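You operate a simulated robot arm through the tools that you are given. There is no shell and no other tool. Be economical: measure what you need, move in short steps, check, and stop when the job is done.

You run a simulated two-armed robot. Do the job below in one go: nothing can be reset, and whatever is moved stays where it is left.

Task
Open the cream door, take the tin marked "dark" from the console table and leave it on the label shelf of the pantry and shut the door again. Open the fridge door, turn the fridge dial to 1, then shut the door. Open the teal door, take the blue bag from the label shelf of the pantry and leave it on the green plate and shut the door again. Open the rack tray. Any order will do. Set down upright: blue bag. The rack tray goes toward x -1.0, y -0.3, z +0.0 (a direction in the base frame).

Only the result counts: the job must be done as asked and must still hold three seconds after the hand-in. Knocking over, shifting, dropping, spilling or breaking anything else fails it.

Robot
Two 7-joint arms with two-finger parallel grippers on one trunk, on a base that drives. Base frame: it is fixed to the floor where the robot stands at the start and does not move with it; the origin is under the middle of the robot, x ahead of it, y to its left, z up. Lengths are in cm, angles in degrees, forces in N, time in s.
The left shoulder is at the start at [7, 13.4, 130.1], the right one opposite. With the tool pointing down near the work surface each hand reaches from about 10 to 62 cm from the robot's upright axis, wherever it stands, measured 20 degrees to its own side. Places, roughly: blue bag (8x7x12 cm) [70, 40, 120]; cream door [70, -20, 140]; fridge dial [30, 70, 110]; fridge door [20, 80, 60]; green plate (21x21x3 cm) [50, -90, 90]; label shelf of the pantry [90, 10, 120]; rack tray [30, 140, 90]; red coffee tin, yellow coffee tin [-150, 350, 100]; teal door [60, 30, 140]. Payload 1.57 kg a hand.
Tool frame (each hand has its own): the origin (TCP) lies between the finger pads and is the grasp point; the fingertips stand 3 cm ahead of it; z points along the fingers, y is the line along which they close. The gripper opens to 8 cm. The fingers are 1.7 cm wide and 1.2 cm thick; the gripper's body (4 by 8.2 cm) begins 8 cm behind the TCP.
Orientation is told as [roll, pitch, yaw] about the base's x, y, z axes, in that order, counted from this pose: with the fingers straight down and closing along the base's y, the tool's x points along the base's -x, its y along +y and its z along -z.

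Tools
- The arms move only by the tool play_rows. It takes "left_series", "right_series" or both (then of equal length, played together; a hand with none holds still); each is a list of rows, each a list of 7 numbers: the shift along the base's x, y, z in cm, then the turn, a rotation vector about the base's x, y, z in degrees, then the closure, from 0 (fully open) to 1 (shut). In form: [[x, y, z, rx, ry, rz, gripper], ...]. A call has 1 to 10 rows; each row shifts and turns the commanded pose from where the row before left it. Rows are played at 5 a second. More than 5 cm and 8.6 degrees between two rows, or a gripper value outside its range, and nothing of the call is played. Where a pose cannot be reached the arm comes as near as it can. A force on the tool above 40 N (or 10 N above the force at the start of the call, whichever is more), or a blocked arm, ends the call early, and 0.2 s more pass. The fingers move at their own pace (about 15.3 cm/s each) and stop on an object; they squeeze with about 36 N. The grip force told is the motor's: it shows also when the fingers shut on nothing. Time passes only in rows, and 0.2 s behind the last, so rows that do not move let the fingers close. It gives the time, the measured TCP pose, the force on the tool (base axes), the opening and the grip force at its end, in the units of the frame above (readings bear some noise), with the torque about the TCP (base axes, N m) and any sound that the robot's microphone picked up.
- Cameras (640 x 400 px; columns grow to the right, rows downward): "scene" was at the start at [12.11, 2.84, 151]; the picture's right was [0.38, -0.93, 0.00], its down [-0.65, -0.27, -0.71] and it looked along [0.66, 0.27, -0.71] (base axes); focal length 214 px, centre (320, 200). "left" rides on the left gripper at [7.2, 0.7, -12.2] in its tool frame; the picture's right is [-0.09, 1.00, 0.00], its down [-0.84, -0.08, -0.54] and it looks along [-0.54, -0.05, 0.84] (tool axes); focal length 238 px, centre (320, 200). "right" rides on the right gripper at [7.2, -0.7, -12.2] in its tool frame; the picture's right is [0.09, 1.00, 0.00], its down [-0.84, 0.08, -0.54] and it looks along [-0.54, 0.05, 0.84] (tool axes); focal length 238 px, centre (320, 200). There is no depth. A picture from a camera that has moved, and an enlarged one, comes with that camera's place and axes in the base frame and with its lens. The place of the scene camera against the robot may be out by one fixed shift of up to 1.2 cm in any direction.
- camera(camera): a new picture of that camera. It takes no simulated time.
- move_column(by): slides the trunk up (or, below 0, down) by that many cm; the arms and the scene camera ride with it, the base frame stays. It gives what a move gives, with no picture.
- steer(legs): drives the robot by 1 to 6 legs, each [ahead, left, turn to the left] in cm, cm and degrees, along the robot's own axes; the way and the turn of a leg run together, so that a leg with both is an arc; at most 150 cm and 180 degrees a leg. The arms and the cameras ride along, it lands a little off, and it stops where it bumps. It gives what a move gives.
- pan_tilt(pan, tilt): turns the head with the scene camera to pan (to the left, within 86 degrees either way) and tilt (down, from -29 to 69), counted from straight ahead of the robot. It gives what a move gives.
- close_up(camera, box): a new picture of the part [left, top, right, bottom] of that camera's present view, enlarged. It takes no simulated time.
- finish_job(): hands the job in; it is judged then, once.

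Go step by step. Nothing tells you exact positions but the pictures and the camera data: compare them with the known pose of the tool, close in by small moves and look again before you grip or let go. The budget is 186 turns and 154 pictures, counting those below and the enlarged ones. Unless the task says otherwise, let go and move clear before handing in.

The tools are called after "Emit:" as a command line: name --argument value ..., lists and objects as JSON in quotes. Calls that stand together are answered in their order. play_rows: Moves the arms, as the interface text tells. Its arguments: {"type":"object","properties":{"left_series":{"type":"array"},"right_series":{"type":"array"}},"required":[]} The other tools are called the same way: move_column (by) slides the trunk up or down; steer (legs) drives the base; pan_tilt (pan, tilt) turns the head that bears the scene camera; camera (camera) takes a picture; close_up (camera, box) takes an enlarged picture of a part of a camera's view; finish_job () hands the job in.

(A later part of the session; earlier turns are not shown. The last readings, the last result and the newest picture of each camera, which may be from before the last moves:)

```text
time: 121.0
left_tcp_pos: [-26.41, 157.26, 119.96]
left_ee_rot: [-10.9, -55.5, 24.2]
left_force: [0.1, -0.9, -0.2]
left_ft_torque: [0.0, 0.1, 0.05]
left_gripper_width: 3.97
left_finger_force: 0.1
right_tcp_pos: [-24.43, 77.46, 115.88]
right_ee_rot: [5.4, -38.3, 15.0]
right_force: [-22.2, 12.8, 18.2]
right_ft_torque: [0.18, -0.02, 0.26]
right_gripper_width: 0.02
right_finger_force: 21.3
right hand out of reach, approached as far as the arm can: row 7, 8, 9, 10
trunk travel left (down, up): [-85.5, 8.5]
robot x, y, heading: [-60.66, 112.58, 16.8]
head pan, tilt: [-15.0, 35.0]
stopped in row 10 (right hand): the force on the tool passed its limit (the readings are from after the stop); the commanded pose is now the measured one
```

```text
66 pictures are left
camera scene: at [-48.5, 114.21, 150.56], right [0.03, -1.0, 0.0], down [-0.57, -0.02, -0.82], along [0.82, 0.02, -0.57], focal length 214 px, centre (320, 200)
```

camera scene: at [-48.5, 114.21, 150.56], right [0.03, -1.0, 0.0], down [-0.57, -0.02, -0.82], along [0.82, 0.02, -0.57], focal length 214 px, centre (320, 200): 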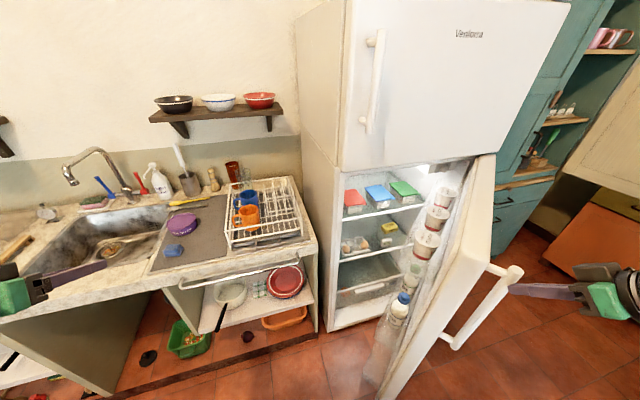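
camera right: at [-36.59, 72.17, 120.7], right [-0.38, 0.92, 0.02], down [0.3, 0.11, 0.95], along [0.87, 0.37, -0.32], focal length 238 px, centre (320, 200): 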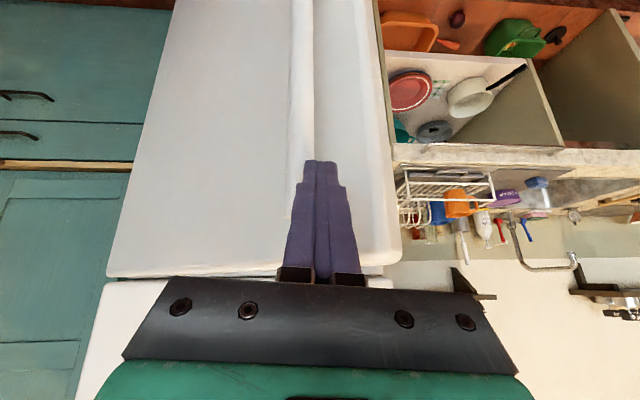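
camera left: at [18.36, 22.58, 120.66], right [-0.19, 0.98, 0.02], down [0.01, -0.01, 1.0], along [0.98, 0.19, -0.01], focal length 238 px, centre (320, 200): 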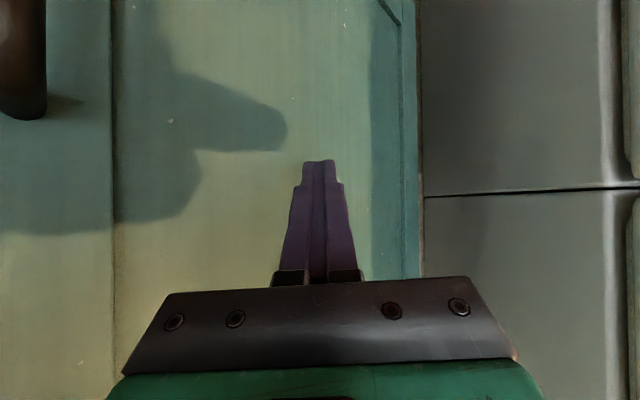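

The hand caught on the handle bar; I lift it clear over the door top instead and use the base to bring it inside the free edge.

Emit:
play_rows --right_series '[[0, -1.5, 1, 0, 0, 0, 1], [0, -0.5, 4, 0, 0, 0, 1], [0, 0, 4, 0, 0, 0, 1], [0, 0, 4, 0, 0, 0, 1], [0, 0, 3, 0, 0, 0, 1]]'

Emit:
steer --legs '[[0, 13, 0], [12, 0, 0]]'

Emit:
camera --camera "right"

Emit:
camera --camera "scene"

```text
time: 122.2
left_tcp_pos: [-25.98, 156.8, 119.95]
left_ee_rot: [-10.4, -55.3, 23.8]
left_force: [0.1, -0.5, -0.2]
left_ft_torque: [0.0, 0.02, 0.01]
left_gripper_width: 3.99
left_finger_force: 0.2
right_tcp_pos: [-23.68, 75.24, 131.47]
right_ee_rot: [5.7, -38.1, 14.7]
right_force: [0.6, -0.4, -0.4]
right_ft_torque: [0.01, 0.03, -0.06]
right_gripper_width: 0.03
right_finger_force: 20.9
trunk travel left (down, up): [-85.5, 8.5]
robot x, y, heading: [-61.14, 112.51, 17.1]
head pan, tilt: [-15.0, 35.0]
```

```text
time: 124.3
left_tcp_pos: [-18.42, 172.86, 119.98]
left_ee_rot: [-10.5, -55.6, 23.7]
left_force: [-0.3, -0.5, 0.6]
left_ft_torque: [-0.02, -0.03, 0.0]
left_gripper_width: 3.98
left_finger_force: 0.1
right_tcp_pos: [-16.45, 91.02, 131.55]
right_ee_rot: [5.3, -38.3, 14.6]
right_force: [-0.9, 0.3, 0.7]
right_ft_torque: [-0.01, 0.01, 0.01]
right_gripper_width: 0.0
right_finger_force: 21.4
trunk travel left (down, up): [-85.5, 8.5]
robot x, y, heading: [-53.19, 128.32, 16.4]
head pan, tilt: [-15.0, 35.0]
```

```text
65 pictures are left
camera right: at [-28.73, 85.94, 136.42], right [-0.38, 0.93, 0.02], down [0.3, 0.11, 0.95], along [0.88, 0.36, -0.32], focal length 238 px, centre (320, 200)
```

right: 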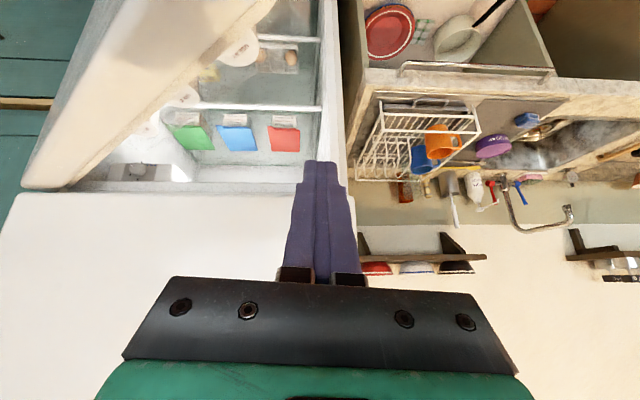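

```text
64 pictures are left
camera scene: at [-40.47, 129.82, 150.51], right [0.03, -1.0, 0.0], down [-0.57, -0.02, -0.82], along [0.82, 0.02, -0.57], focal length 214 px, centre (320, 200)
```

scene: 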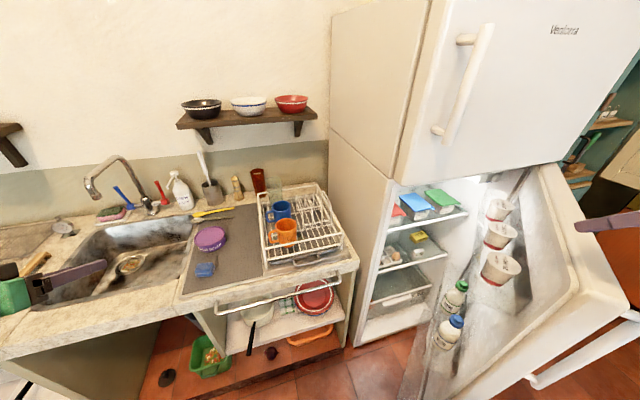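

The hand is inside the free edge. I lower the closed fingers just below the door's top rim and drive diagonally so they push the edge open along its arc.

Emit:
play_rows --right_series '[[0, 0, -4, 0, 0, 0, 1], [0, 0, -4, 0, 0, 0, 1], [0, 0, -4, 0, 0, 0, 1], [0, 0, -4, 0, 0, 0, 1]]'

Emit:
steer --legs '[[-9, -15, 0], [-7, -12, 0]]'

Emit:
camera --camera "scene"

Emit:
camera --camera "right"

```text
time: 125.3
left_tcp_pos: [-18.05, 172.74, 120.05]
left_ee_rot: [-10.6, -55.4, 23.9]
left_force: [0.2, 1.0, 0.9]
left_ft_torque: [0.02, 0.01, 0.03]
left_gripper_width: 3.99
left_finger_force: 0.0
right_tcp_pos: [-16.14, 90.91, 115.44]
right_ee_rot: [5.5, -38.3, 14.6]
right_force: [-0.1, -0.2, 0.3]
right_ft_torque: [0.0, -0.01, -0.02]
right_gripper_width: 0.02
right_finger_force: 21.6
trunk travel left (down, up): [-85.5, 8.5]
robot x, y, heading: [-53.36, 128.46, 16.6]
head pan, tilt: [-15.0, 35.0]
```

```text
time: 127.8
left_tcp_pos: [-25.07, 142.17, 119.77]
left_ee_rot: [-10.7, -55.2, 23.7]
left_force: [-0.7, 0.9, 0.4]
left_ft_torque: [-0.02, 0.02, 0.01]
left_gripper_width: 3.98
left_finger_force: 0.1
right_tcp_pos: [-23.39, 60.29, 115.56]
right_ee_rot: [5.3, -38.0, 14.6]
right_force: [-0.5, 0.8, 0.5]
right_ft_torque: [-0.01, 0.02, 0.02]
right_gripper_width: 0.01
right_finger_force: 21.3
trunk travel left (down, up): [-85.5, 8.5]
robot x, y, heading: [-59.98, 97.85, 16.7]
head pan, tilt: [-15.0, 35.0]
```

```text
63 pictures are left
camera scene: at [-47.24, 99.33, 150.46], right [0.03, -1.0, 0.0], down [-0.57, -0.02, -0.82], along [0.82, 0.02, -0.57], focal length 214 px, centre (320, 200)
```

scene: 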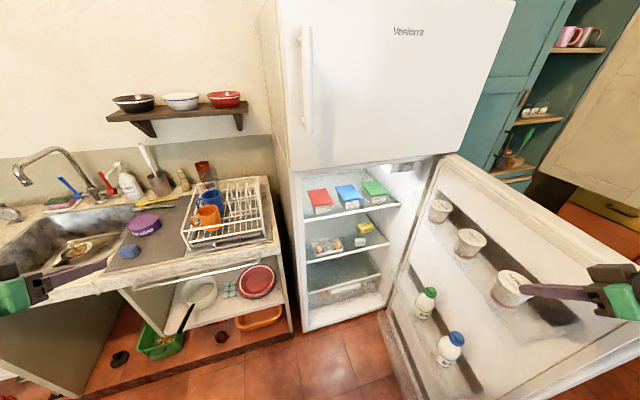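

```text
62 pictures are left
camera right: at [-35.72, 55.23, 120.54], right [-0.38, 0.93, 0.02], down [0.3, 0.11, 0.95], along [0.88, 0.36, -0.32], focal length 238 px, centre (320, 200)
```

right: 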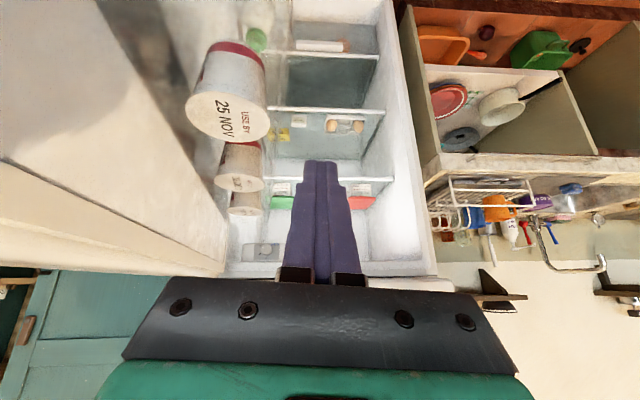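

The door is ~75° open; the finger is near a cup on the door shelf, so I back off toward the edge before pushing farther.

Emit:
steer --legs '[[-5, 0, 0], [-1, -9, 0]]'

Emit:
camera --camera "right"

```text
time: 129.4
left_tcp_pos: [-28.32, 132.18, 119.75]
left_ee_rot: [-10.9, -55.2, 23.9]
left_force: [0.2, 0.2, -0.1]
left_ft_torque: [0.0, -0.01, -0.04]
left_gripper_width: 3.98
left_finger_force: 0.1
right_tcp_pos: [-26.7, 50.22, 115.64]
right_ee_rot: [5.2, -38.0, 14.7]
right_force: [0.0, 0.9, -0.3]
right_ft_torque: [-0.04, 0.03, -0.03]
right_gripper_width: 0.0
right_finger_force: 21.1
trunk travel left (down, up): [-85.5, 8.5]
robot x, y, heading: [-63.85, 87.1, 16.5]
head pan, tilt: [-15.0, 35.0]
```

```text
61 pictures are left
camera right: at [-38.95, 45.19, 120.6], right [-0.37, 0.93, 0.01], down [0.3, 0.11, 0.95], along [0.88, 0.36, -0.32], focal length 238 px, centre (320, 200)
```

right: 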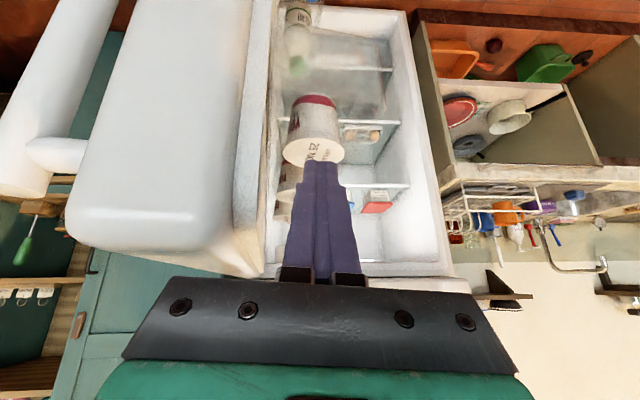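

Emit:
steer --legs '[[-1, -14, 0]]'

Emit:
camera --camera "right"

Emit:
camera --camera "scene"

```text
time: 130.7
left_tcp_pos: [-25.7, 118.12, 119.78]
left_ee_rot: [-10.7, -55.3, 24.0]
left_force: [0.9, 0.0, 1.1]
left_ft_torque: [-0.01, -0.05, -0.02]
left_gripper_width: 4.02
left_finger_force: 0.1
right_tcp_pos: [-23.69, 36.28, 115.6]
right_ee_rot: [5.3, -38.1, 14.7]
right_force: [0.8, 0.3, 0.3]
right_ft_torque: [0.0, -0.01, -0.01]
right_gripper_width: 0.01
right_finger_force: 21.3
trunk travel left (down, up): [-85.5, 8.5]
robot x, y, heading: [-60.64, 73.62, 16.4]
head pan, tilt: [-15.0, 35.0]
```

```text
60 pictures are left
camera right: at [-35.85, 31.13, 120.52], right [-0.38, 0.93, 0.02], down [0.3, 0.11, 0.95], along [0.87, 0.36, -0.32], focal length 238 px, centre (320, 200)
```

right: 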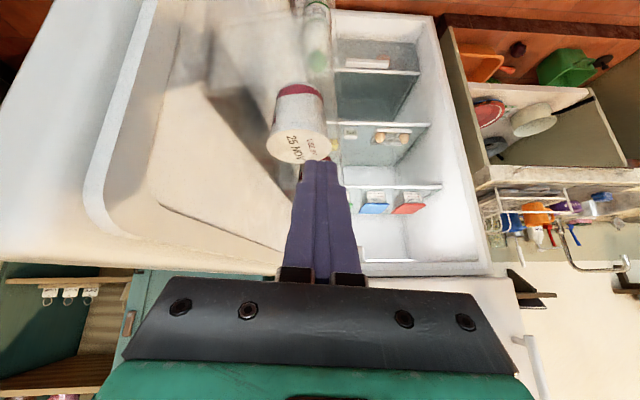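

```text
59 pictures are left
camera scene: at [-47.51, 75.17, 150.47], right [0.03, -1.0, 0.0], down [-0.57, -0.02, -0.82], along [0.82, 0.02, -0.57], focal length 214 px, centre (320, 200)
```

scene: 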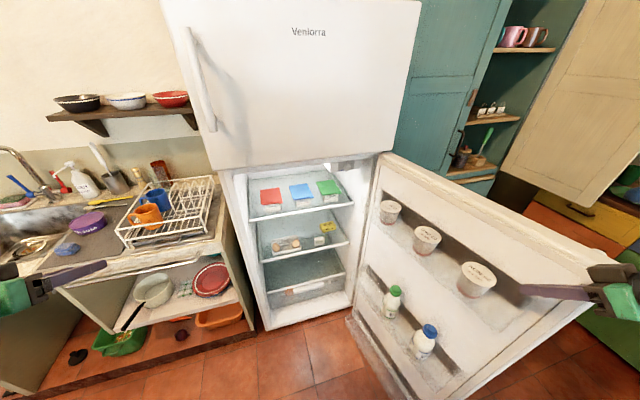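

The fridge door is now ~100° open. I lift the hand, reposition the base left and forward, and view the dial.

Emit:
play_rows --right_series '[[0, 1, 4, 0, 0, 0, 1], [0, 1, 4, 0, 0, 0, 1]]'

Emit:
steer --legs '[[0, 14, 0], [22, 0, 0]]'

Emit:
camera --camera "right"

Emit:
camera --camera "scene"

```text
time: 131.3
left_tcp_pos: [-25.45, 118.03, 119.91]
left_ee_rot: [-10.7, -55.3, 24.0]
left_force: [-0.2, 0.1, 0.1]
left_ft_torque: [0.01, -0.01, -0.02]
left_gripper_width: 4.01
left_finger_force: 0.1
right_tcp_pos: [-23.19, 38.32, 123.38]
right_ee_rot: [5.5, -38.2, 14.8]
right_force: [-1.3, 0.3, -0.3]
right_ft_torque: [-0.01, 0.03, -0.01]
right_gripper_width: 0.02
right_finger_force: 21.5
trunk travel left (down, up): [-85.5, 8.5]
robot x, y, heading: [-60.4, 73.51, 16.8]
head pan, tilt: [-15.0, 35.0]
```

```text
time: 134.0
left_tcp_pos: [-8.48, 137.53, 120.11]
left_ee_rot: [-10.5, -55.5, 23.8]
left_force: [-0.2, -0.8, -0.3]
left_ft_torque: [0.03, -0.02, 0.03]
left_gripper_width: 3.99
left_finger_force: 0.0
right_tcp_pos: [-6.31, 57.82, 123.36]
right_ee_rot: [5.5, -38.3, 14.4]
right_force: [1.0, -0.3, 0.8]
right_ft_torque: [0.0, 0.0, 0.0]
right_gripper_width: 0.0
right_finger_force: 21.3
trunk travel left (down, up): [-85.5, 8.5]
robot x, y, heading: [-43.55, 93.59, 16.5]
head pan, tilt: [-15.0, 35.0]
```

```text
58 pictures are left
camera right: at [-18.66, 52.67, 128.28], right [-0.38, 0.93, 0.02], down [0.3, 0.1, 0.95], along [0.88, 0.36, -0.32], focal length 238 px, centre (320, 200)
```

right: 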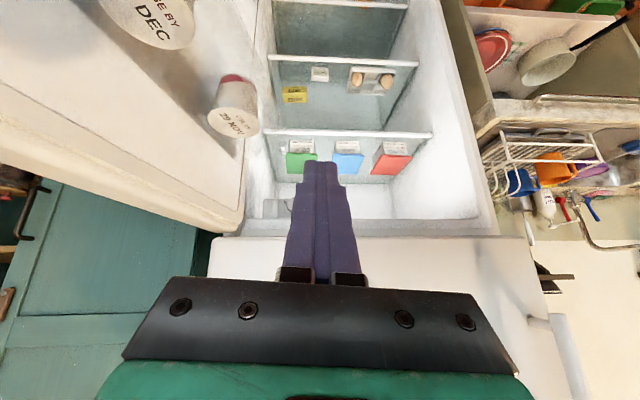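

```text
57 pictures are left
camera scene: at [-30.59, 94.55, 150.5], right [0.03, -1.0, 0.0], down [-0.57, -0.01, -0.82], along [0.82, 0.02, -0.57], focal length 214 px, centre (320, 200)
```

scene: 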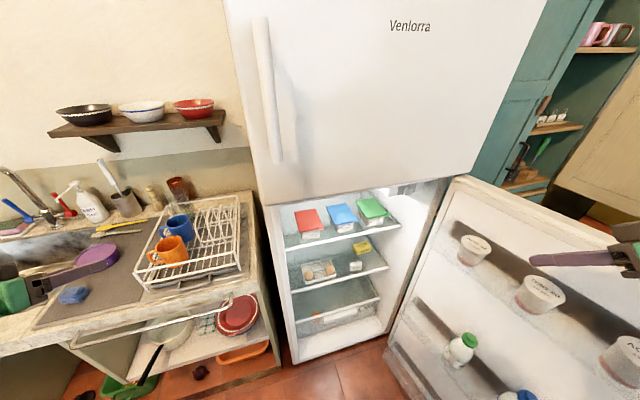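

I rotate the right hand to horizontal so it (and its camera) faces the dial.

Emit:
play_rows --right_series '[[-0.5, 0.3, -1, 2.2, -7.3, -1, 1], [-0.5, 0.3, -1, 2.2, -7.3, -1, 1], [-0.5, 0.3, -1, 2.2, -7.3, -1, 1], [-0.5, 0.3, -1, 2.2, -7.3, -1, 1], [0, 0.3, -1, 2.2, -7.3, -1, 1], [0, 0.3, -1, 2.2, -7.3, 0, 1]]'

Emit:
camera --camera "right"

```text
time: 135.4
left_tcp_pos: [-7.96, 137.78, 119.89]
left_ee_rot: [-10.4, -55.2, 23.7]
left_force: [-0.2, 0.1, 0.5]
left_ft_torque: [0.04, 0.02, -0.02]
left_gripper_width: 4.03
left_finger_force: 0.0
right_tcp_pos: [-9.54, 55.97, 119.05]
right_ee_rot: [23.9, -79.4, -7.0]
right_force: [-0.6, 0.3, -0.7]
right_ft_torque: [-0.04, -0.03, -0.02]
right_gripper_width: 0.01
right_finger_force: 21.0
right hand out of reach, approached as far as the arm can: row 2, 3, 4
trunk travel left (down, up): [-85.5, 8.5]
robot x, y, heading: [-43.46, 92.97, 16.2]
head pan, tilt: [-15.0, 35.0]
```

```text
56 pictures are left
camera right: at [-22.09, 51.89, 113.93], right [-0.3, 0.95, -0.02], down [-0.38, -0.1, 0.92], along [0.88, 0.28, 0.39], focal length 238 px, centre (320, 200)
```

right: 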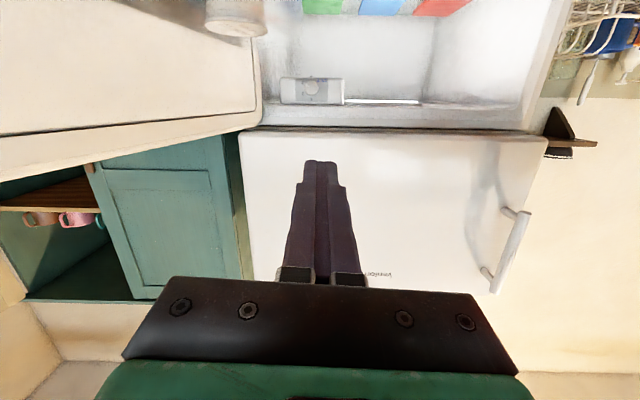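

Emit:
close_up --camera "right" --box '[270, 65, 360, 115]'

```text
7.11 times, centred on (315, 90) of right
camera zoom: at [-22.09, 51.89, 113.93], right [-0.3, 0.95, -0.02], down [-0.38, -0.1, 0.92], along [0.88, 0.28, 0.39], focal length 1695 px, centre (356, 982)
```

zoom: 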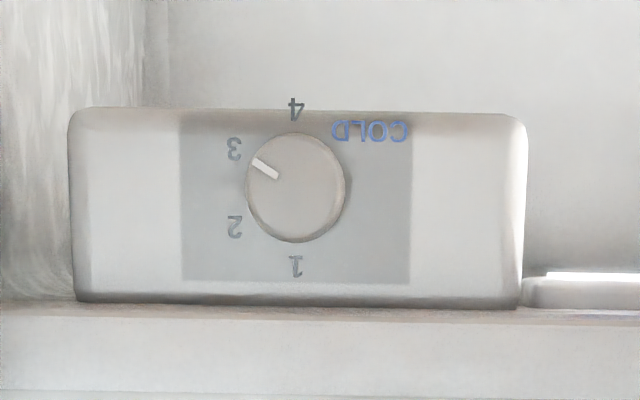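

The dial reads 3; upright it goes 1 at top, 2, 3, 4 clockwise, so I must turn it about 122° counter-clockwise seen from the front. The knob is at about (31.6,66.6,112). I level the hand and approach.

Emit:
steer --legs '[[9, 0, 0]]'

Emit:
play_rows --right_series '[[1, 0, -1.7, 1.4, -4.7, 0, 0.5], [2, 0.3, -1.7, 1.4, -4.7, 0, 0.5], [3, 0.5, -1.7, 0, 0, 0, 0.5], [3, 0.5, -1.7, 0, 0, 0, 0.5]]'

Emit:
camera --camera "right"

```text
time: 136.5
left_tcp_pos: [0.06, 140.06, 120.14]
left_ee_rot: [-10.6, -55.5, 23.7]
left_force: [0.1, 0.1, 0.4]
left_ft_torque: [0.0, -0.04, 0.0]
left_gripper_width: 4.0
left_finger_force: 0.0
right_tcp_pos: [-1.44, 58.36, 119.14]
right_ee_rot: [24.7, -79.6, -7.7]
right_force: [-0.5, -0.1, -0.3]
right_ft_torque: [-0.04, -0.02, 0.01]
right_gripper_width: 0.0
right_finger_force: 21.4
trunk travel left (down, up): [-85.5, 8.5]
robot x, y, heading: [-34.85, 96.17, 16.5]
head pan, tilt: [-15.0, 35.0]
```

```text
time: 137.5
left_tcp_pos: [0.51, 140.23, 119.91]
left_ee_rot: [-10.5, -55.3, 23.9]
left_force: [0.3, 0.3, 0.5]
left_ft_torque: [0.01, 0.02, 0.03]
left_gripper_width: 4.0
left_finger_force: 0.1
right_tcp_pos: [8.06, 60.09, 112.51]
right_ee_rot: [91.1, -85.7, -74.0]
right_force: [-0.2, 0.0, 0.9]
right_ft_torque: [-0.02, 0.01, 0.0]
right_gripper_width: 3.99
right_finger_force: 0.0
trunk travel left (down, up): [-85.5, 8.5]
robot x, y, heading: [-35.21, 95.72, 16.6]
head pan, tilt: [-15.0, 35.0]
```

```text
54 pictures are left
camera right: at [-3.49, 56.27, 105.15], right [-0.29, 0.96, -0.02], down [-0.52, -0.15, 0.84], along [0.8, 0.26, 0.54], focal length 238 px, centre (320, 200)
```

right: 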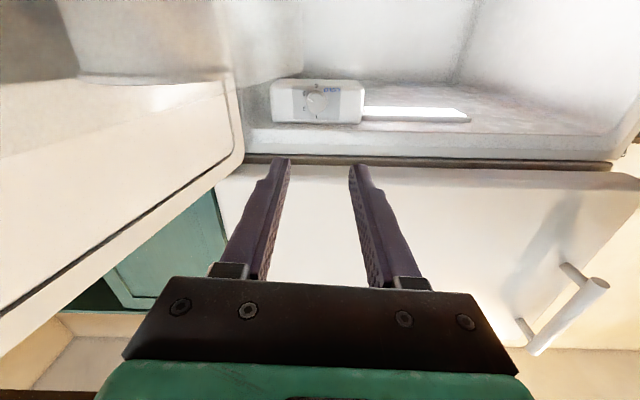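

The hand is level and almost perfectly in line with the knob. I advance and check.

Emit:
play_rows --right_series '[[3.8, 1.15, -0.2, 0, 0, 0, 0.5], [3.8, 1.15, -0.2, 0, 0, 0, 0.5], [3.8, 1.15, -0.2, 0, 0, 0, 0.5], [3.8, 1.15, -0.1, 0, 0, 0, 0.5]]'

Emit:
camera --camera "right"

```text
time: 138.5
left_tcp_pos: [0.61, 140.18, 119.91]
left_ee_rot: [-10.6, -55.2, 23.6]
left_force: [0.5, 1.1, 0.6]
left_ft_torque: [0.01, 0.03, 0.0]
left_gripper_width: 4.0
left_finger_force: 0.1
right_tcp_pos: [23.09, 64.34, 111.78]
right_ee_rot: [90.0, -85.7, -72.9]
right_force: [-0.2, -0.6, 0.3]
right_ft_torque: [-0.01, 0.03, 0.01]
right_gripper_width: 4.03
right_finger_force: 0.1
trunk travel left (down, up): [-85.5, 8.5]
robot x, y, heading: [-35.07, 96.22, 16.5]
head pan, tilt: [-15.0, 35.0]
```

```text
53 pictures are left
camera right: at [11.56, 60.6, 104.37], right [-0.29, 0.96, -0.02], down [-0.52, -0.15, 0.84], along [0.8, 0.26, 0.54], focal length 238 px, centre (320, 200)
```

right: 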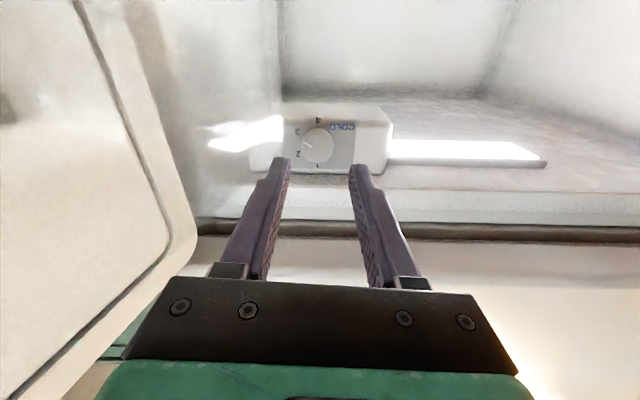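

Aligned; knob face about 5 cm ahead of the tips. I advance and close gently on the knob.

Emit:
play_rows --right_series '[[2.5, 0.75, -0.1, 0, 0, 0, 0.45], [2.5, 0.75, -0.1, 0, 0, 0, 0.45], [0, 0, 0, 0, 0, 0, 0.45]]'

Emit:
camera --camera "right"

```text
time: 139.3
left_tcp_pos: [0.25, 140.31, 119.95]
left_ee_rot: [-10.5, -55.4, 23.8]
left_force: [0.5, -0.1, 0.5]
left_ft_torque: [-0.01, 0.02, 0.0]
left_gripper_width: 4.03
left_finger_force: 0.0
right_tcp_pos: [27.98, 65.99, 111.56]
right_ee_rot: [92.4, -85.6, -75.0]
right_force: [-2.3, 2.5, 1.8]
right_ft_torque: [0.15, 0.28, -0.39]
right_gripper_width: 4.39
right_finger_force: 0.1
trunk travel left (down, up): [-85.5, 8.5]
robot x, y, heading: [-34.22, 95.67, 16.0]
head pan, tilt: [-15.0, 35.0]
```

```text
52 pictures are left
camera right: at [16.41, 62.13, 104.15], right [-0.29, 0.96, -0.02], down [-0.52, -0.15, 0.84], along [0.8, 0.26, 0.54], focal length 238 px, centre (320, 200)
```

right: 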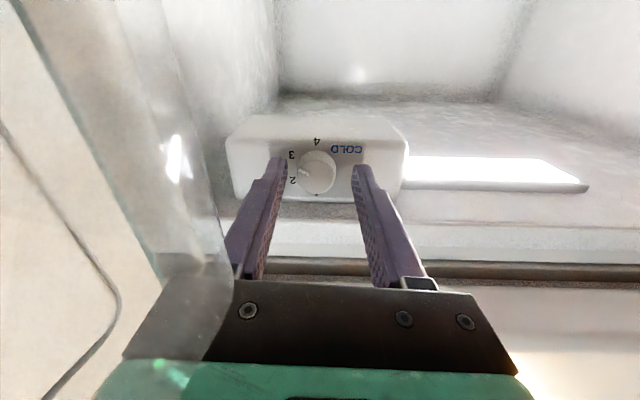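

A clear door bin brushes the hand's right side; rolling would be safer with the camera swinging to the left. I back off, pre-roll +60°, then will grip and turn back −60°, twice.

Emit:
play_rows --right_series '[[-3, -0.9, 0, 0, 0, 0, 0.45], [-1, -0.3, 0, 8.1, 2.5, 0, 0.45], [0, 0, 0, 8.1, 2.5, 0, 0.45], [0, 0, 0, 8.1, 2.5, 0, 0.45], [0, 0, 0, 8.1, 2.5, 0, 0.45], [0, 0, 0, 8.1, 2.5, 0, 0.45], [0, 0, 0, 8.1, 2.5, 0, 0.45], [0, 0, 0, 8.1, 2.5, 0, 0.45]]'

Emit:
camera --camera "right"

```text
time: 141.1
left_tcp_pos: [0.3, 140.27, 120.01]
left_ee_rot: [-10.6, -55.3, 23.8]
left_force: [0.3, -0.9, 0.8]
left_ft_torque: [-0.02, 0.05, -0.01]
left_gripper_width: 4.01
left_finger_force: 0.1
right_tcp_pos: [24.18, 64.74, 111.55]
right_ee_rot: [90.0, -26.4, -72.9]
right_force: [0.4, 0.2, -1.2]
right_ft_torque: [-0.03, -0.01, 0.0]
right_gripper_width: 4.41
right_finger_force: 0.1
trunk travel left (down, up): [-85.5, 8.5]
robot x, y, heading: [-34.62, 95.71, 16.7]
head pan, tilt: [-15.0, 35.0]
```

```text
51 pictures are left
camera right: at [10.7, 66.96, 107.64], right [-0.15, 0.5, 0.85], down [-0.31, -0.84, 0.44], along [0.94, -0.19, 0.28], focal length 238 px, centre (320, 200)
```

right: 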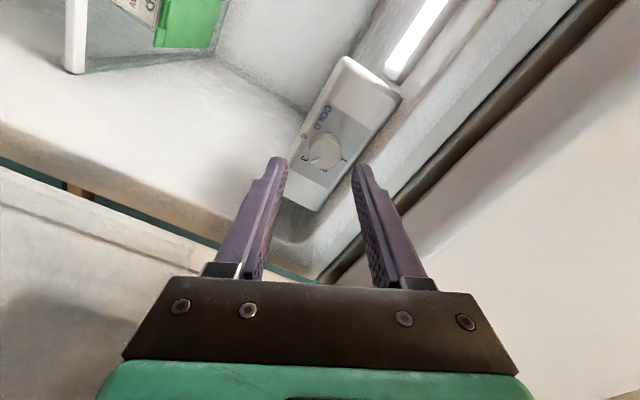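

Works well; I try rolling another 60° so one stroke suffices.

Emit:
play_rows --right_series '[[0, 0, 0, 8.1, 2.5, 0, 0.45], [0, 0, 0, 8.1, 2.5, 0, 0.45], [0, 0, 0, 8.1, 2.5, 0, 0.45], [0, 0, 0, 8.1, 2.5, 0, 0.45], [0, 0, 0, 8.1, 2.5, 0, 0.45], [0, 0, 0, 8.1, 2.5, 0, 0.45], [0, 0, 0, 8.1, 2.5, 0, 0.45]]'

Emit:
camera --camera "right"

```text
time: 142.7
left_tcp_pos: [0.25, 140.31, 119.91]
left_ee_rot: [-10.5, -55.3, 23.8]
left_force: [0.2, -0.5, -0.4]
left_ft_torque: [0.0, 0.0, 0.01]
left_gripper_width: 4.02
left_finger_force: 0.1
right_tcp_pos: [24.15, 64.64, 111.44]
right_ee_rot: [90.0, 33.1, -73.0]
right_force: [-0.5, 0.4, 0.2]
right_ft_torque: [0.02, -0.01, 0.01]
right_gripper_width: 4.39
right_finger_force: 0.0
trunk travel left (down, up): [-85.5, 8.5]
robot x, y, heading: [-34.93, 95.82, 16.7]
head pan, tilt: [-15.0, 35.0]
```

```text
50 pictures are left
camera right: at [10.53, 67.13, 114.71], right [0.14, -0.45, 0.88], down [-0.3, -0.87, -0.39], along [0.94, -0.21, -0.25], focal length 238 px, centre (320, 200)
```

right: 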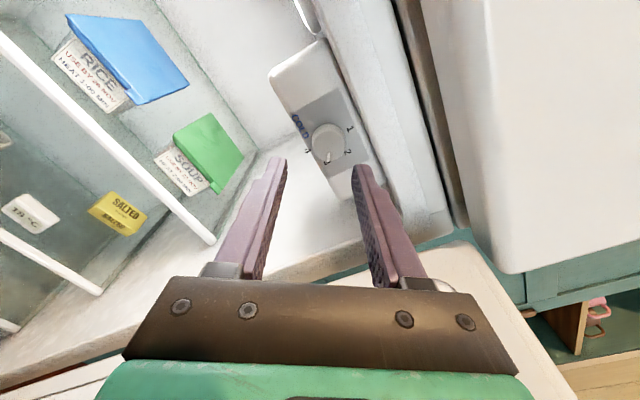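

Rolled +119° total and still aligned with the knob. I advance 5.3 cm and grip.

Emit:
play_rows --right_series '[[2.5, 0.8, 0.1, 0, 0, 0, 0.45], [2.5, 0.8, 0.1, 0, 0, 0, 0.45], [0, 0, 0, 0, 0, 0, 0.7], [0, 0, 0, 0, 0, 0, 1], [0, 0, 0, 0, 0, 0, 1]]'

Emit:
camera --camera "right"

```text
time: 143.9
left_tcp_pos: [0.23, 140.17, 120.09]
left_ee_rot: [-10.6, -55.3, 23.7]
left_force: [0.1, 0.1, 0.1]
left_ft_torque: [-0.04, 0.0, 0.04]
left_gripper_width: 4.0
left_finger_force: 0.0
right_tcp_pos: [28.85, 65.97, 112.32]
right_ee_rot: [90.9, 32.9, -72.8]
right_force: [16.9, -14.6, 32.8]
right_ft_torque: [0.16, -0.58, -0.58]
right_gripper_width: 2.9
right_finger_force: 39.1
trunk travel left (down, up): [-85.5, 8.5]
robot x, y, heading: [-35.13, 96.07, 16.4]
head pan, tilt: [-15.0, 35.0]
```

```text
49 pictures are left
camera right: at [15.4, 68.63, 115.23], right [0.12, -0.45, 0.89], down [-0.3, -0.87, -0.4], along [0.95, -0.22, -0.24], focal length 238 px, centre (320, 200)
```

right: 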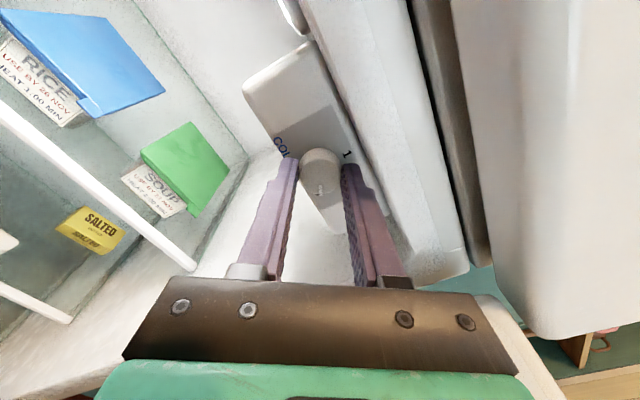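

Gripped, but slightly off-centre (force ~40 N). I shift the command toward the reaction and start turning counter-clockwise.

Emit:
play_rows --right_series '[[0.2, -0.3, 0.6, 0, 0, 0, 1], [0, 0, 0.1, -4, -1.25, 0, 1], [0, 0, 0, -8.1, -2.5, 0, 1], [0, 0, 0, -8.1, -2.5, 0, 1], [0, 0, 0, -8.1, -2.5, 0, 1], [0, 0, 0, -8.1, -2.5, 0, 1]]'

Emit:
camera --camera "right"

```text
time: 145.3
left_tcp_pos: [-0.04, 140.18, 119.96]
left_ee_rot: [-10.7, -55.5, 23.8]
left_force: [-0.3, 0.6, 0.5]
left_ft_torque: [-0.02, -0.02, -0.01]
left_gripper_width: 4.0
left_finger_force: 0.1
right_tcp_pos: [28.95, 66.03, 112.21]
right_ee_rot: [89.7, -5.2, -72.8]
right_force: [-16.9, 1.7, -9.6]
right_ft_torque: [-0.11, 0.42, -0.06]
right_gripper_width: 2.88
right_finger_force: 38.5
trunk travel left (down, up): [-85.5, 8.5]
robot x, y, heading: [-34.42, 95.77, 16.4]
head pan, tilt: [-15.0, 35.0]
```

```text
48 pictures are left
camera right: at [15.19, 69.15, 110.81], right [-0.05, 0.18, 0.98], down [-0.27, -0.95, 0.16], along [0.96, -0.26, 0.1], focal length 238 px, centre (320, 200)
```

right: 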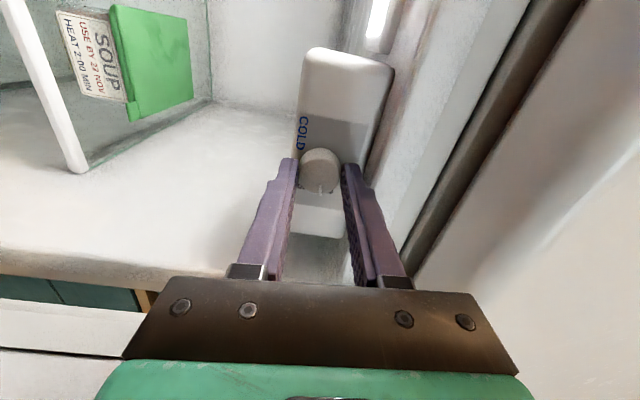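

The knob follows the grip (38° turned). I continue another ~84°.

Emit:
play_rows --right_series '[[0, 0, 0, -8, -2.5, 0, 1], [0, 0, 0, -8, -2.5, 0, 1], [0, 0, 0, -8, -2.5, 0, 1], [0, 0, 0, -8, -2.5, 0, 1], [0, 0, 0, -8, -2.5, 0, 1], [0, 0, 0, -8, -2.5, 0, 1], [0, 0, 0, -8, -2.5, 0, 1], [0, 0, 0, -8, -2.5, 0, 1], [0, 0, 0, -8, -2.5, 0, 1]]'

Emit:
close_up --camera "right" --box '[220, 60, 420, 260]'

```text
time: 147.3
left_tcp_pos: [0.1, 140.0, 120.09]
left_ee_rot: [-10.5, -55.5, 23.7]
left_force: [-0.1, -1.1, 0.0]
left_ft_torque: [-0.02, 0.0, -0.02]
left_gripper_width: 4.0
left_finger_force: 0.1
right_tcp_pos: [29.14, 66.05, 112.32]
right_ee_rot: [91.1, -80.6, -73.6]
right_force: [-20.1, 0.2, -19.1]
right_ft_torque: [-0.03, 0.99, 0.48]
right_gripper_width: 2.89
right_finger_force: 38.7
trunk travel left (down, up): [-85.5, 8.5]
robot x, y, heading: [-34.89, 95.89, 16.4]
head pan, tilt: [-15.0, 35.0]
```

```text
2.00 times, centred on (320, 160) of right
camera zoom: at [17.36, 62.71, 104.97], right [-0.3, 0.95, 0.07], down [-0.5, -0.22, 0.84], along [0.81, 0.21, 0.54], focal length 477 px, centre (320, 280)
```

zoom: 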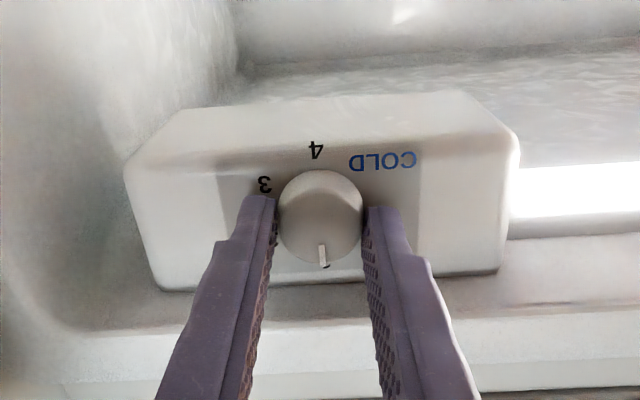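

The pointer lines up with "1". I release, back off and verify.

Emit:
play_rows --right_series '[[0, 0, 0, 0, 0, 0, 0.6], [0, 0, 0, 0, 0, 0, 0.45], [-2, -0.6, -0.1, 0, 0, 0, 0.45], [-3.5, -1, 0, 0, 0, 0, 0.45], [-4, -1, 0, 0, 0, 0, 0.45]]'

Emit:
close_up --camera "right" --box '[270, 90, 370, 170]'

```text
time: 148.5
left_tcp_pos: [0.09, 140.31, 120.03]
left_ee_rot: [-10.7, -55.4, 23.9]
left_force: [0.7, 0.0, -0.5]
left_ft_torque: [0.02, 0.03, -0.01]
left_gripper_width: 4.01
left_finger_force: 0.1
right_tcp_pos: [19.62, 63.43, 112.23]
right_ee_rot: [92.5, -80.7, -75.1]
right_force: [0.6, -0.4, 0.7]
right_ft_torque: [-0.02, -0.01, 0.0]
right_gripper_width: 4.43
right_finger_force: 0.1
trunk travel left (down, up): [-85.5, 8.5]
robot x, y, heading: [-34.84, 95.85, 16.8]
head pan, tilt: [-15.0, 35.0]
```

```text
5.00 times, centred on (320, 130) of right
camera zoom: at [7.84, 60.25, 104.87], right [-0.3, 0.95, 0.07], down [-0.51, -0.22, 0.83], along [0.81, 0.21, 0.55], focal length 1192 px, centre (320, 550)
```

zoom: 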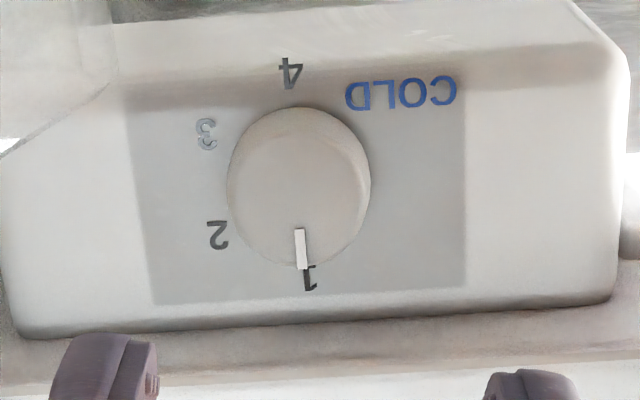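

The dial points to 1. Now to shut the fridge I'll hook the door's outer face over its top from above: first I back out and turn the right hand to point down, high up.

Emit:
steer --legs '[[-23, 0, 0]]'

Emit:
play_rows --right_series '[[0, 0.5, 2.5, -2.44, 8.14, 0, 1], [0, 0.5, 2.5, -2.44, 8.14, 0, 1], [0, 0.5, 2.5, -2.44, 8.14, 0, 1], [0, 0.5, 2.5, -2.44, 8.14, 0, 1], [0, 0, 2.5, -2.44, 8.14, 0, 1], [0, 0, 2, -2.44, 8.14, 0, 1], [0, 0, 2, -2.44, 8.14, 0, 1], [0, 0, 2, -2.44, 8.14, 0, 1], [0, 0, 2, -2.44, 8.14, 0, 1], [0, 0, 2, -2.44, 8.14, 0, 1]]'

Emit:
pan_tilt --pan -35 --tilt 40

Emit:
camera --camera "scene"

```text
time: 150.2
left_tcp_pos: [-22.41, 133.19, 119.7]
left_ee_rot: [-10.5, -55.2, 23.3]
left_force: [0.0, -0.4, 0.2]
left_ft_torque: [0.02, -0.02, -0.02]
left_gripper_width: 3.99
left_finger_force: 0.0
right_tcp_pos: [-3.49, 56.28, 112.11]
right_ee_rot: [91.2, -80.6, -74.3]
right_force: [0.7, 0.2, 0.2]
right_ft_torque: [-0.01, -0.03, 0.0]
right_gripper_width: 4.41
right_finger_force: 0.1
trunk travel left (down, up): [-85.5, 8.5]
robot x, y, heading: [-57.98, 88.59, 16.4]
head pan, tilt: [-15.0, 35.0]
```

```text
time: 152.4
left_tcp_pos: [-22.58, 133.36, 119.67]
left_ee_rot: [-10.7, -55.3, 23.5]
left_force: [0.1, -0.5, -0.2]
left_ft_torque: [0.01, -0.01, -0.05]
left_gripper_width: 3.97
left_finger_force: 0.0
right_tcp_pos: [-3.59, 58.36, 134.65]
right_ee_rot: [1.1, -5.0, 7.3]
right_force: [-0.2, 0.8, 0.5]
right_ft_torque: [-0.02, 0.01, 0.0]
right_gripper_width: 0.02
right_finger_force: 21.2
trunk travel left (down, up): [-85.5, 8.5]
robot x, y, heading: [-58.32, 89.16, 16.3]
head pan, tilt: [-15.0, 35.0]
```

```text
time: 153.3
left_tcp_pos: [-22.62, 133.08, 119.9]
left_ee_rot: [-10.5, -55.3, 23.4]
left_force: [0.1, -0.4, -1.1]
left_ft_torque: [-0.03, 0.01, -0.02]
left_gripper_width: 3.99
left_finger_force: 0.1
right_tcp_pos: [-3.7, 58.03, 134.75]
right_ee_rot: [1.1, -5.3, 7.2]
right_force: [-0.4, 0.0, -0.7]
right_ft_torque: [-0.01, -0.01, -0.02]
right_gripper_width: 0.02
right_finger_force: 21.4
trunk travel left (down, up): [-85.5, 8.5]
robot x, y, heading: [-57.94, 89.34, 16.1]
head pan, tilt: [-35.0, 40.0]
```

```text
45 pictures are left
camera scene: at [-45.75, 87.37, 149.71], right [-0.32, -0.95, 0.0], down [-0.61, 0.21, -0.77], along [0.73, -0.25, -0.64], focal length 214 px, centre (320, 200)
```

scene: 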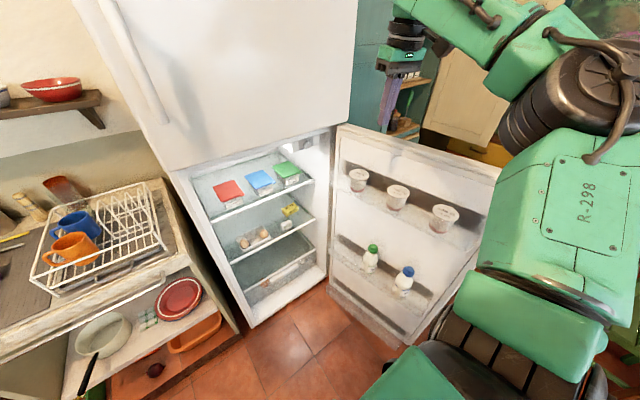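

The door is at ~102°. I slide right so the right hand passes over the door top to the outer side.

Emit:
steer --legs '[[0, -18, 0]]'

Emit:
play_rows --right_series '[[0, -3, 0, 0, 0, 0, 1], [0, -4, 0, 0, 0, 0, 1], [0, -4, 0, 0, 0, 0, 1]]'

Emit:
camera --camera "scene"

Emit:
camera --camera "right"

```text
time: 154.8
left_tcp_pos: [-17.71, 116.24, 119.84]
left_ee_rot: [-10.9, -55.3, 23.7]
left_force: [-0.3, 0.8, -0.8]
left_ft_torque: [-0.01, -0.02, 0.01]
left_gripper_width: 4.02
left_finger_force: 0.0
right_tcp_pos: [1.23, 41.29, 134.76]
right_ee_rot: [0.8, -5.3, 7.3]
right_force: [0.8, 0.3, 0.1]
right_ft_torque: [-0.03, -0.02, -0.01]
right_gripper_width: 0.01
right_finger_force: 21.6
trunk travel left (down, up): [-85.5, 8.5]
robot x, y, heading: [-53.36, 71.9, 15.9]
head pan, tilt: [-35.0, 40.0]
```

```text
time: 155.6
left_tcp_pos: [-17.52, 116.0, 119.89]
left_ee_rot: [-10.5, -55.2, 23.5]
left_force: [0.3, 0.3, -0.4]
left_ft_torque: [0.0, -0.03, 0.0]
left_gripper_width: 3.99
left_finger_force: 0.0
right_tcp_pos: [1.48, 30.78, 134.92]
right_ee_rot: [1.1, -5.0, 7.3]
right_force: [0.0, 0.5, 0.2]
right_ft_torque: [0.0, 0.02, 0.01]
right_gripper_width: 0.01
right_finger_force: 20.9
right hand out of reach, approached as far as the arm can: row 3
trunk travel left (down, up): [-85.5, 8.5]
robot x, y, heading: [-53.15, 72.04, 16.0]
head pan, tilt: [-35.0, 40.0]
```

```text
44 pictures are left
camera scene: at [-40.55, 70.15, 149.69], right [-0.32, -0.95, 0.0], down [-0.61, 0.21, -0.77], along [0.72, -0.25, -0.64], focal length 214 px, centre (320, 200)
```

scene: 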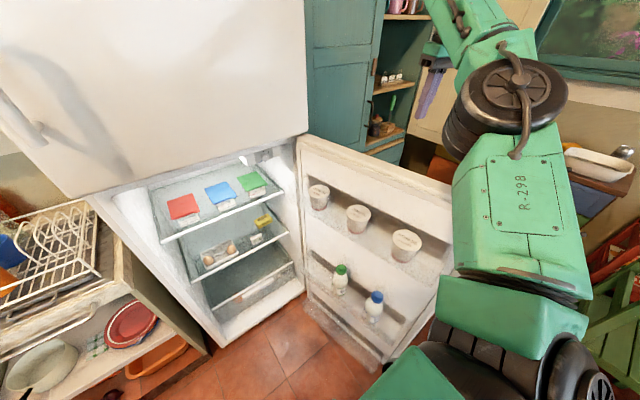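

```text
43 pictures are left
camera right: at [-6.59, 28.73, 146.23], right [-0.22, 0.98, 0.01], down [0.77, 0.17, 0.61], along [0.6, 0.14, -0.79], focal length 238 px, centre (320, 200)
```

right: 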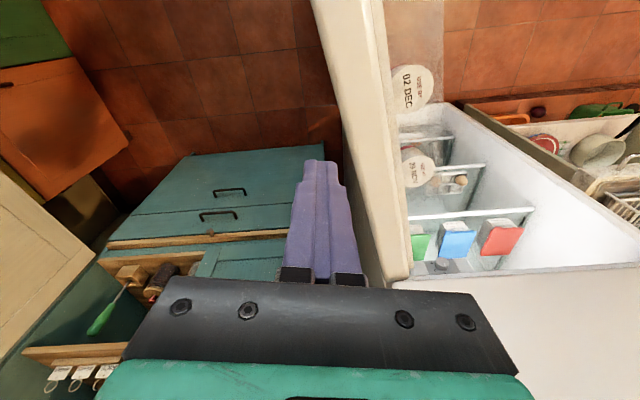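

The closed fingers are just beyond the door's outer face. I lower them and pull the door toward closing with the base moving left.

Emit:
play_rows --right_series '[[0, 0, -4.5, 0, 0, 0, 1], [0, 0, -4.5, 0, 0, 0, 1], [0, 0, -4.5, 0, 0, 0, 1], [0, 0, -4, 0, 0, 0, 1]]'

Emit:
steer --legs '[[0, 22, 0]]'

Emit:
camera --camera "right"

Emit:
camera --camera "scene"

```text
time: 156.6
left_tcp_pos: [-17.76, 115.91, 119.96]
left_ee_rot: [-10.5, -55.4, 23.3]
left_force: [0.1, -0.2, -0.5]
left_ft_torque: [0.0, 0.01, 0.0]
left_gripper_width: 4.02
left_finger_force: 0.0
right_tcp_pos: [1.59, 31.03, 117.62]
right_ee_rot: [1.1, -5.3, 7.3]
right_force: [0.4, 0.2, -0.5]
right_ft_torque: [0.04, 0.01, 0.03]
right_gripper_width: 0.0
right_finger_force: 21.4
trunk travel left (down, up): [-85.5, 8.5]
robot x, y, heading: [-53.27, 71.93, 16.3]
head pan, tilt: [-35.0, 40.0]
```

```text
time: 158.3
left_tcp_pos: [-24.04, 137.17, 120.07]
left_ee_rot: [-10.2, -55.3, 23.4]
left_force: [0.3, 0.0, 1.1]
left_ft_torque: [0.02, 0.02, 0.01]
left_gripper_width: 4.01
left_finger_force: 0.1
right_tcp_pos: [-4.26, 52.66, 117.41]
right_ee_rot: [1.3, -5.2, 7.4]
right_force: [0.4, -0.3, 0.0]
right_ft_torque: [0.0, 0.01, -0.01]
right_gripper_width: 0.0
right_finger_force: 21.5
trunk travel left (down, up): [-85.5, 8.5]
robot x, y, heading: [-59.33, 92.95, 16.4]
head pan, tilt: [-35.0, 40.0]
```

```text
42 pictures are left
camera right: at [-12.39, 50.55, 128.77], right [-0.22, 0.97, 0.01], down [0.77, 0.17, 0.62], along [0.6, 0.15, -0.79], focal length 238 px, centre (320, 200)
```

right: 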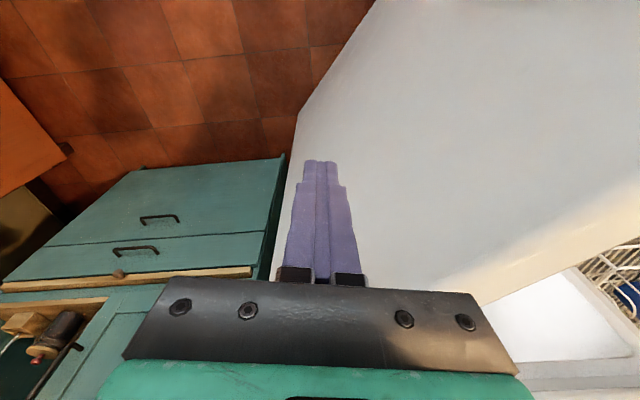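

```text
41 pictures are left
camera scene: at [-46.89, 91.21, 149.7], right [-0.32, -0.95, 0.0], down [-0.61, 0.21, -0.76], along [0.73, -0.24, -0.64], focal length 214 px, centre (320, 200)
```

scene: 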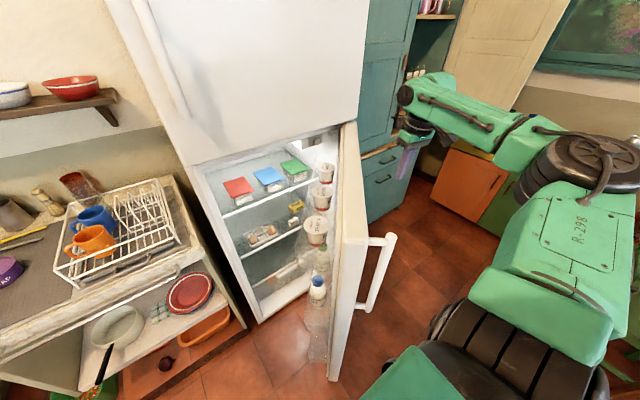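

The door is closing with the hand. I continue left and forward.

Emit:
steer --legs '[[9, 22, 0]]'

Emit:
camera --camera "right"

```text
time: 160.1
left_tcp_pos: [-22.2, 161.48, 119.8]
left_ee_rot: [-10.5, -55.4, 23.9]
left_force: [-0.6, -0.8, 0.6]
left_ft_torque: [0.01, 0.0, -0.02]
left_gripper_width: 4.0
left_finger_force: 0.1
right_tcp_pos: [-1.82, 76.93, 117.59]
right_ee_rot: [1.2, -5.2, 7.9]
right_force: [0.2, -0.1, -1.1]
right_ft_torque: [-0.02, 0.02, -0.01]
right_gripper_width: 0.02
right_finger_force: 21.8
trunk travel left (down, up): [-85.5, 8.5]
robot x, y, heading: [-57.04, 117.49, 16.9]
head pan, tilt: [-35.0, 40.0]
```

```text
40 pictures are left
camera right: at [-9.95, 74.9, 128.88], right [-0.23, 0.97, 0.01], down [0.77, 0.17, 0.62], along [0.6, 0.15, -0.79], focal length 238 px, centre (320, 200)
```

right: 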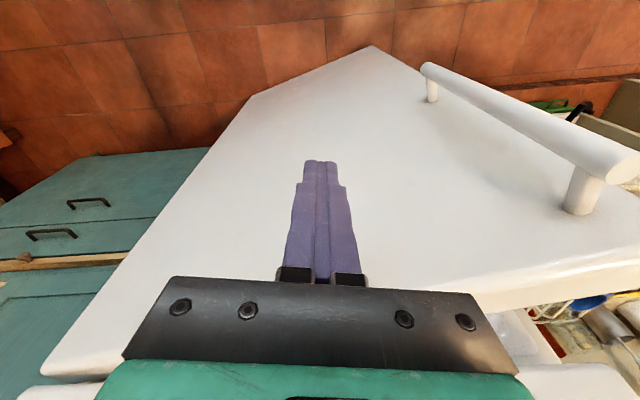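

Nearly there (~25°). I tilt the fingers forward and push the door shut with base then arm.

Emit:
play_rows --right_series '[[0, 0, 0, 2.44, -8.14, 0, 1], [0, 0, 0, 2.44, -8.14, 0, 1], [0, 0, 0, 2.44, -8.14, 0, 1]]'

Emit:
steer --legs '[[9, 0, 0]]'

Emit:
play_rows --right_series '[[3.6, 1.1, 0, 0, 0, 0, 1], [3.6, 1.1, 0, 0, 0, 0, 1], [2.5, 0.8, 0, 0, 0, 0, 1], [1.5, 0.5, 0, 0, 0, 0, 1], [1.5, 0.5, 0, 0, 0, 0, 1]]'

Emit:
camera --camera "right"

```text
time: 160.9
left_tcp_pos: [-22.03, 161.87, 119.93]
left_ee_rot: [-10.6, -55.3, 24.3]
left_force: [0.1, 0.1, 0.1]
left_ft_torque: [-0.04, -0.02, -0.03]
left_gripper_width: 4.0
left_finger_force: 0.3
right_tcp_pos: [-1.77, 77.27, 117.67]
right_ee_rot: [5.4, -30.5, 6.4]
right_force: [-0.7, 0.1, 0.2]
right_ft_torque: [0.02, -0.03, -0.03]
right_gripper_width: 0.0
right_finger_force: 21.1
trunk travel left (down, up): [-85.5, 8.5]
robot x, y, heading: [-57.33, 116.82, 16.9]
head pan, tilt: [-35.0, 40.0]
```

```text
time: 162.0
left_tcp_pos: [-13.72, 164.11, 120.1]
left_ee_rot: [-10.5, -55.5, 24.1]
left_force: [-0.1, -0.6, -0.2]
left_ft_torque: [0.0, 0.03, 0.05]
left_gripper_width: 4.0
left_finger_force: 0.1
right_tcp_pos: [6.62, 79.58, 117.65]
right_ee_rot: [5.5, -30.5, 6.5]
right_force: [0.0, -1.3, 0.4]
right_ft_torque: [0.01, -0.03, -0.02]
right_gripper_width: 0.0
right_finger_force: 21.0
trunk travel left (down, up): [-85.5, 8.5]
robot x, y, heading: [-48.62, 119.95, 17.1]
head pan, tilt: [-35.0, 40.0]
```

```text
time: 162.8
left_tcp_pos: [-13.72, 164.25, 120.03]
left_ee_rot: [-10.8, -55.4, 24.2]
left_force: [-0.8, 0.2, 0.0]
left_ft_torque: [0.03, 0.02, 0.0]
left_gripper_width: 4.01
left_finger_force: 0.1
right_tcp_pos: [15.99, 82.35, 117.76]
right_ee_rot: [5.4, -29.7, 6.5]
right_force: [-13.1, 3.4, 8.1]
right_ft_torque: [0.2, 0.15, 0.28]
right_gripper_width: 0.01
right_finger_force: 21.1
trunk travel left (down, up): [-85.5, 8.5]
robot x, y, heading: [-48.34, 119.56, 16.7]
head pan, tilt: [-35.0, 40.0]
stopped in row 4 (right hand): the force on the tool passed its limit (the readings are from after the stop); the commanded pose is now the measured one
```

```text
39 pictures are left
camera right: at [3.97, 79.19, 124.56], right [-0.24, 0.97, 0.04], down [0.45, 0.08, 0.89], along [0.86, 0.23, -0.46], focal length 238 px, centre (320, 200)
```

right: 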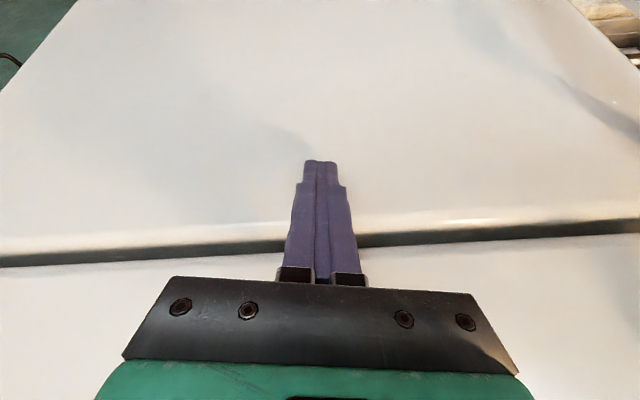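

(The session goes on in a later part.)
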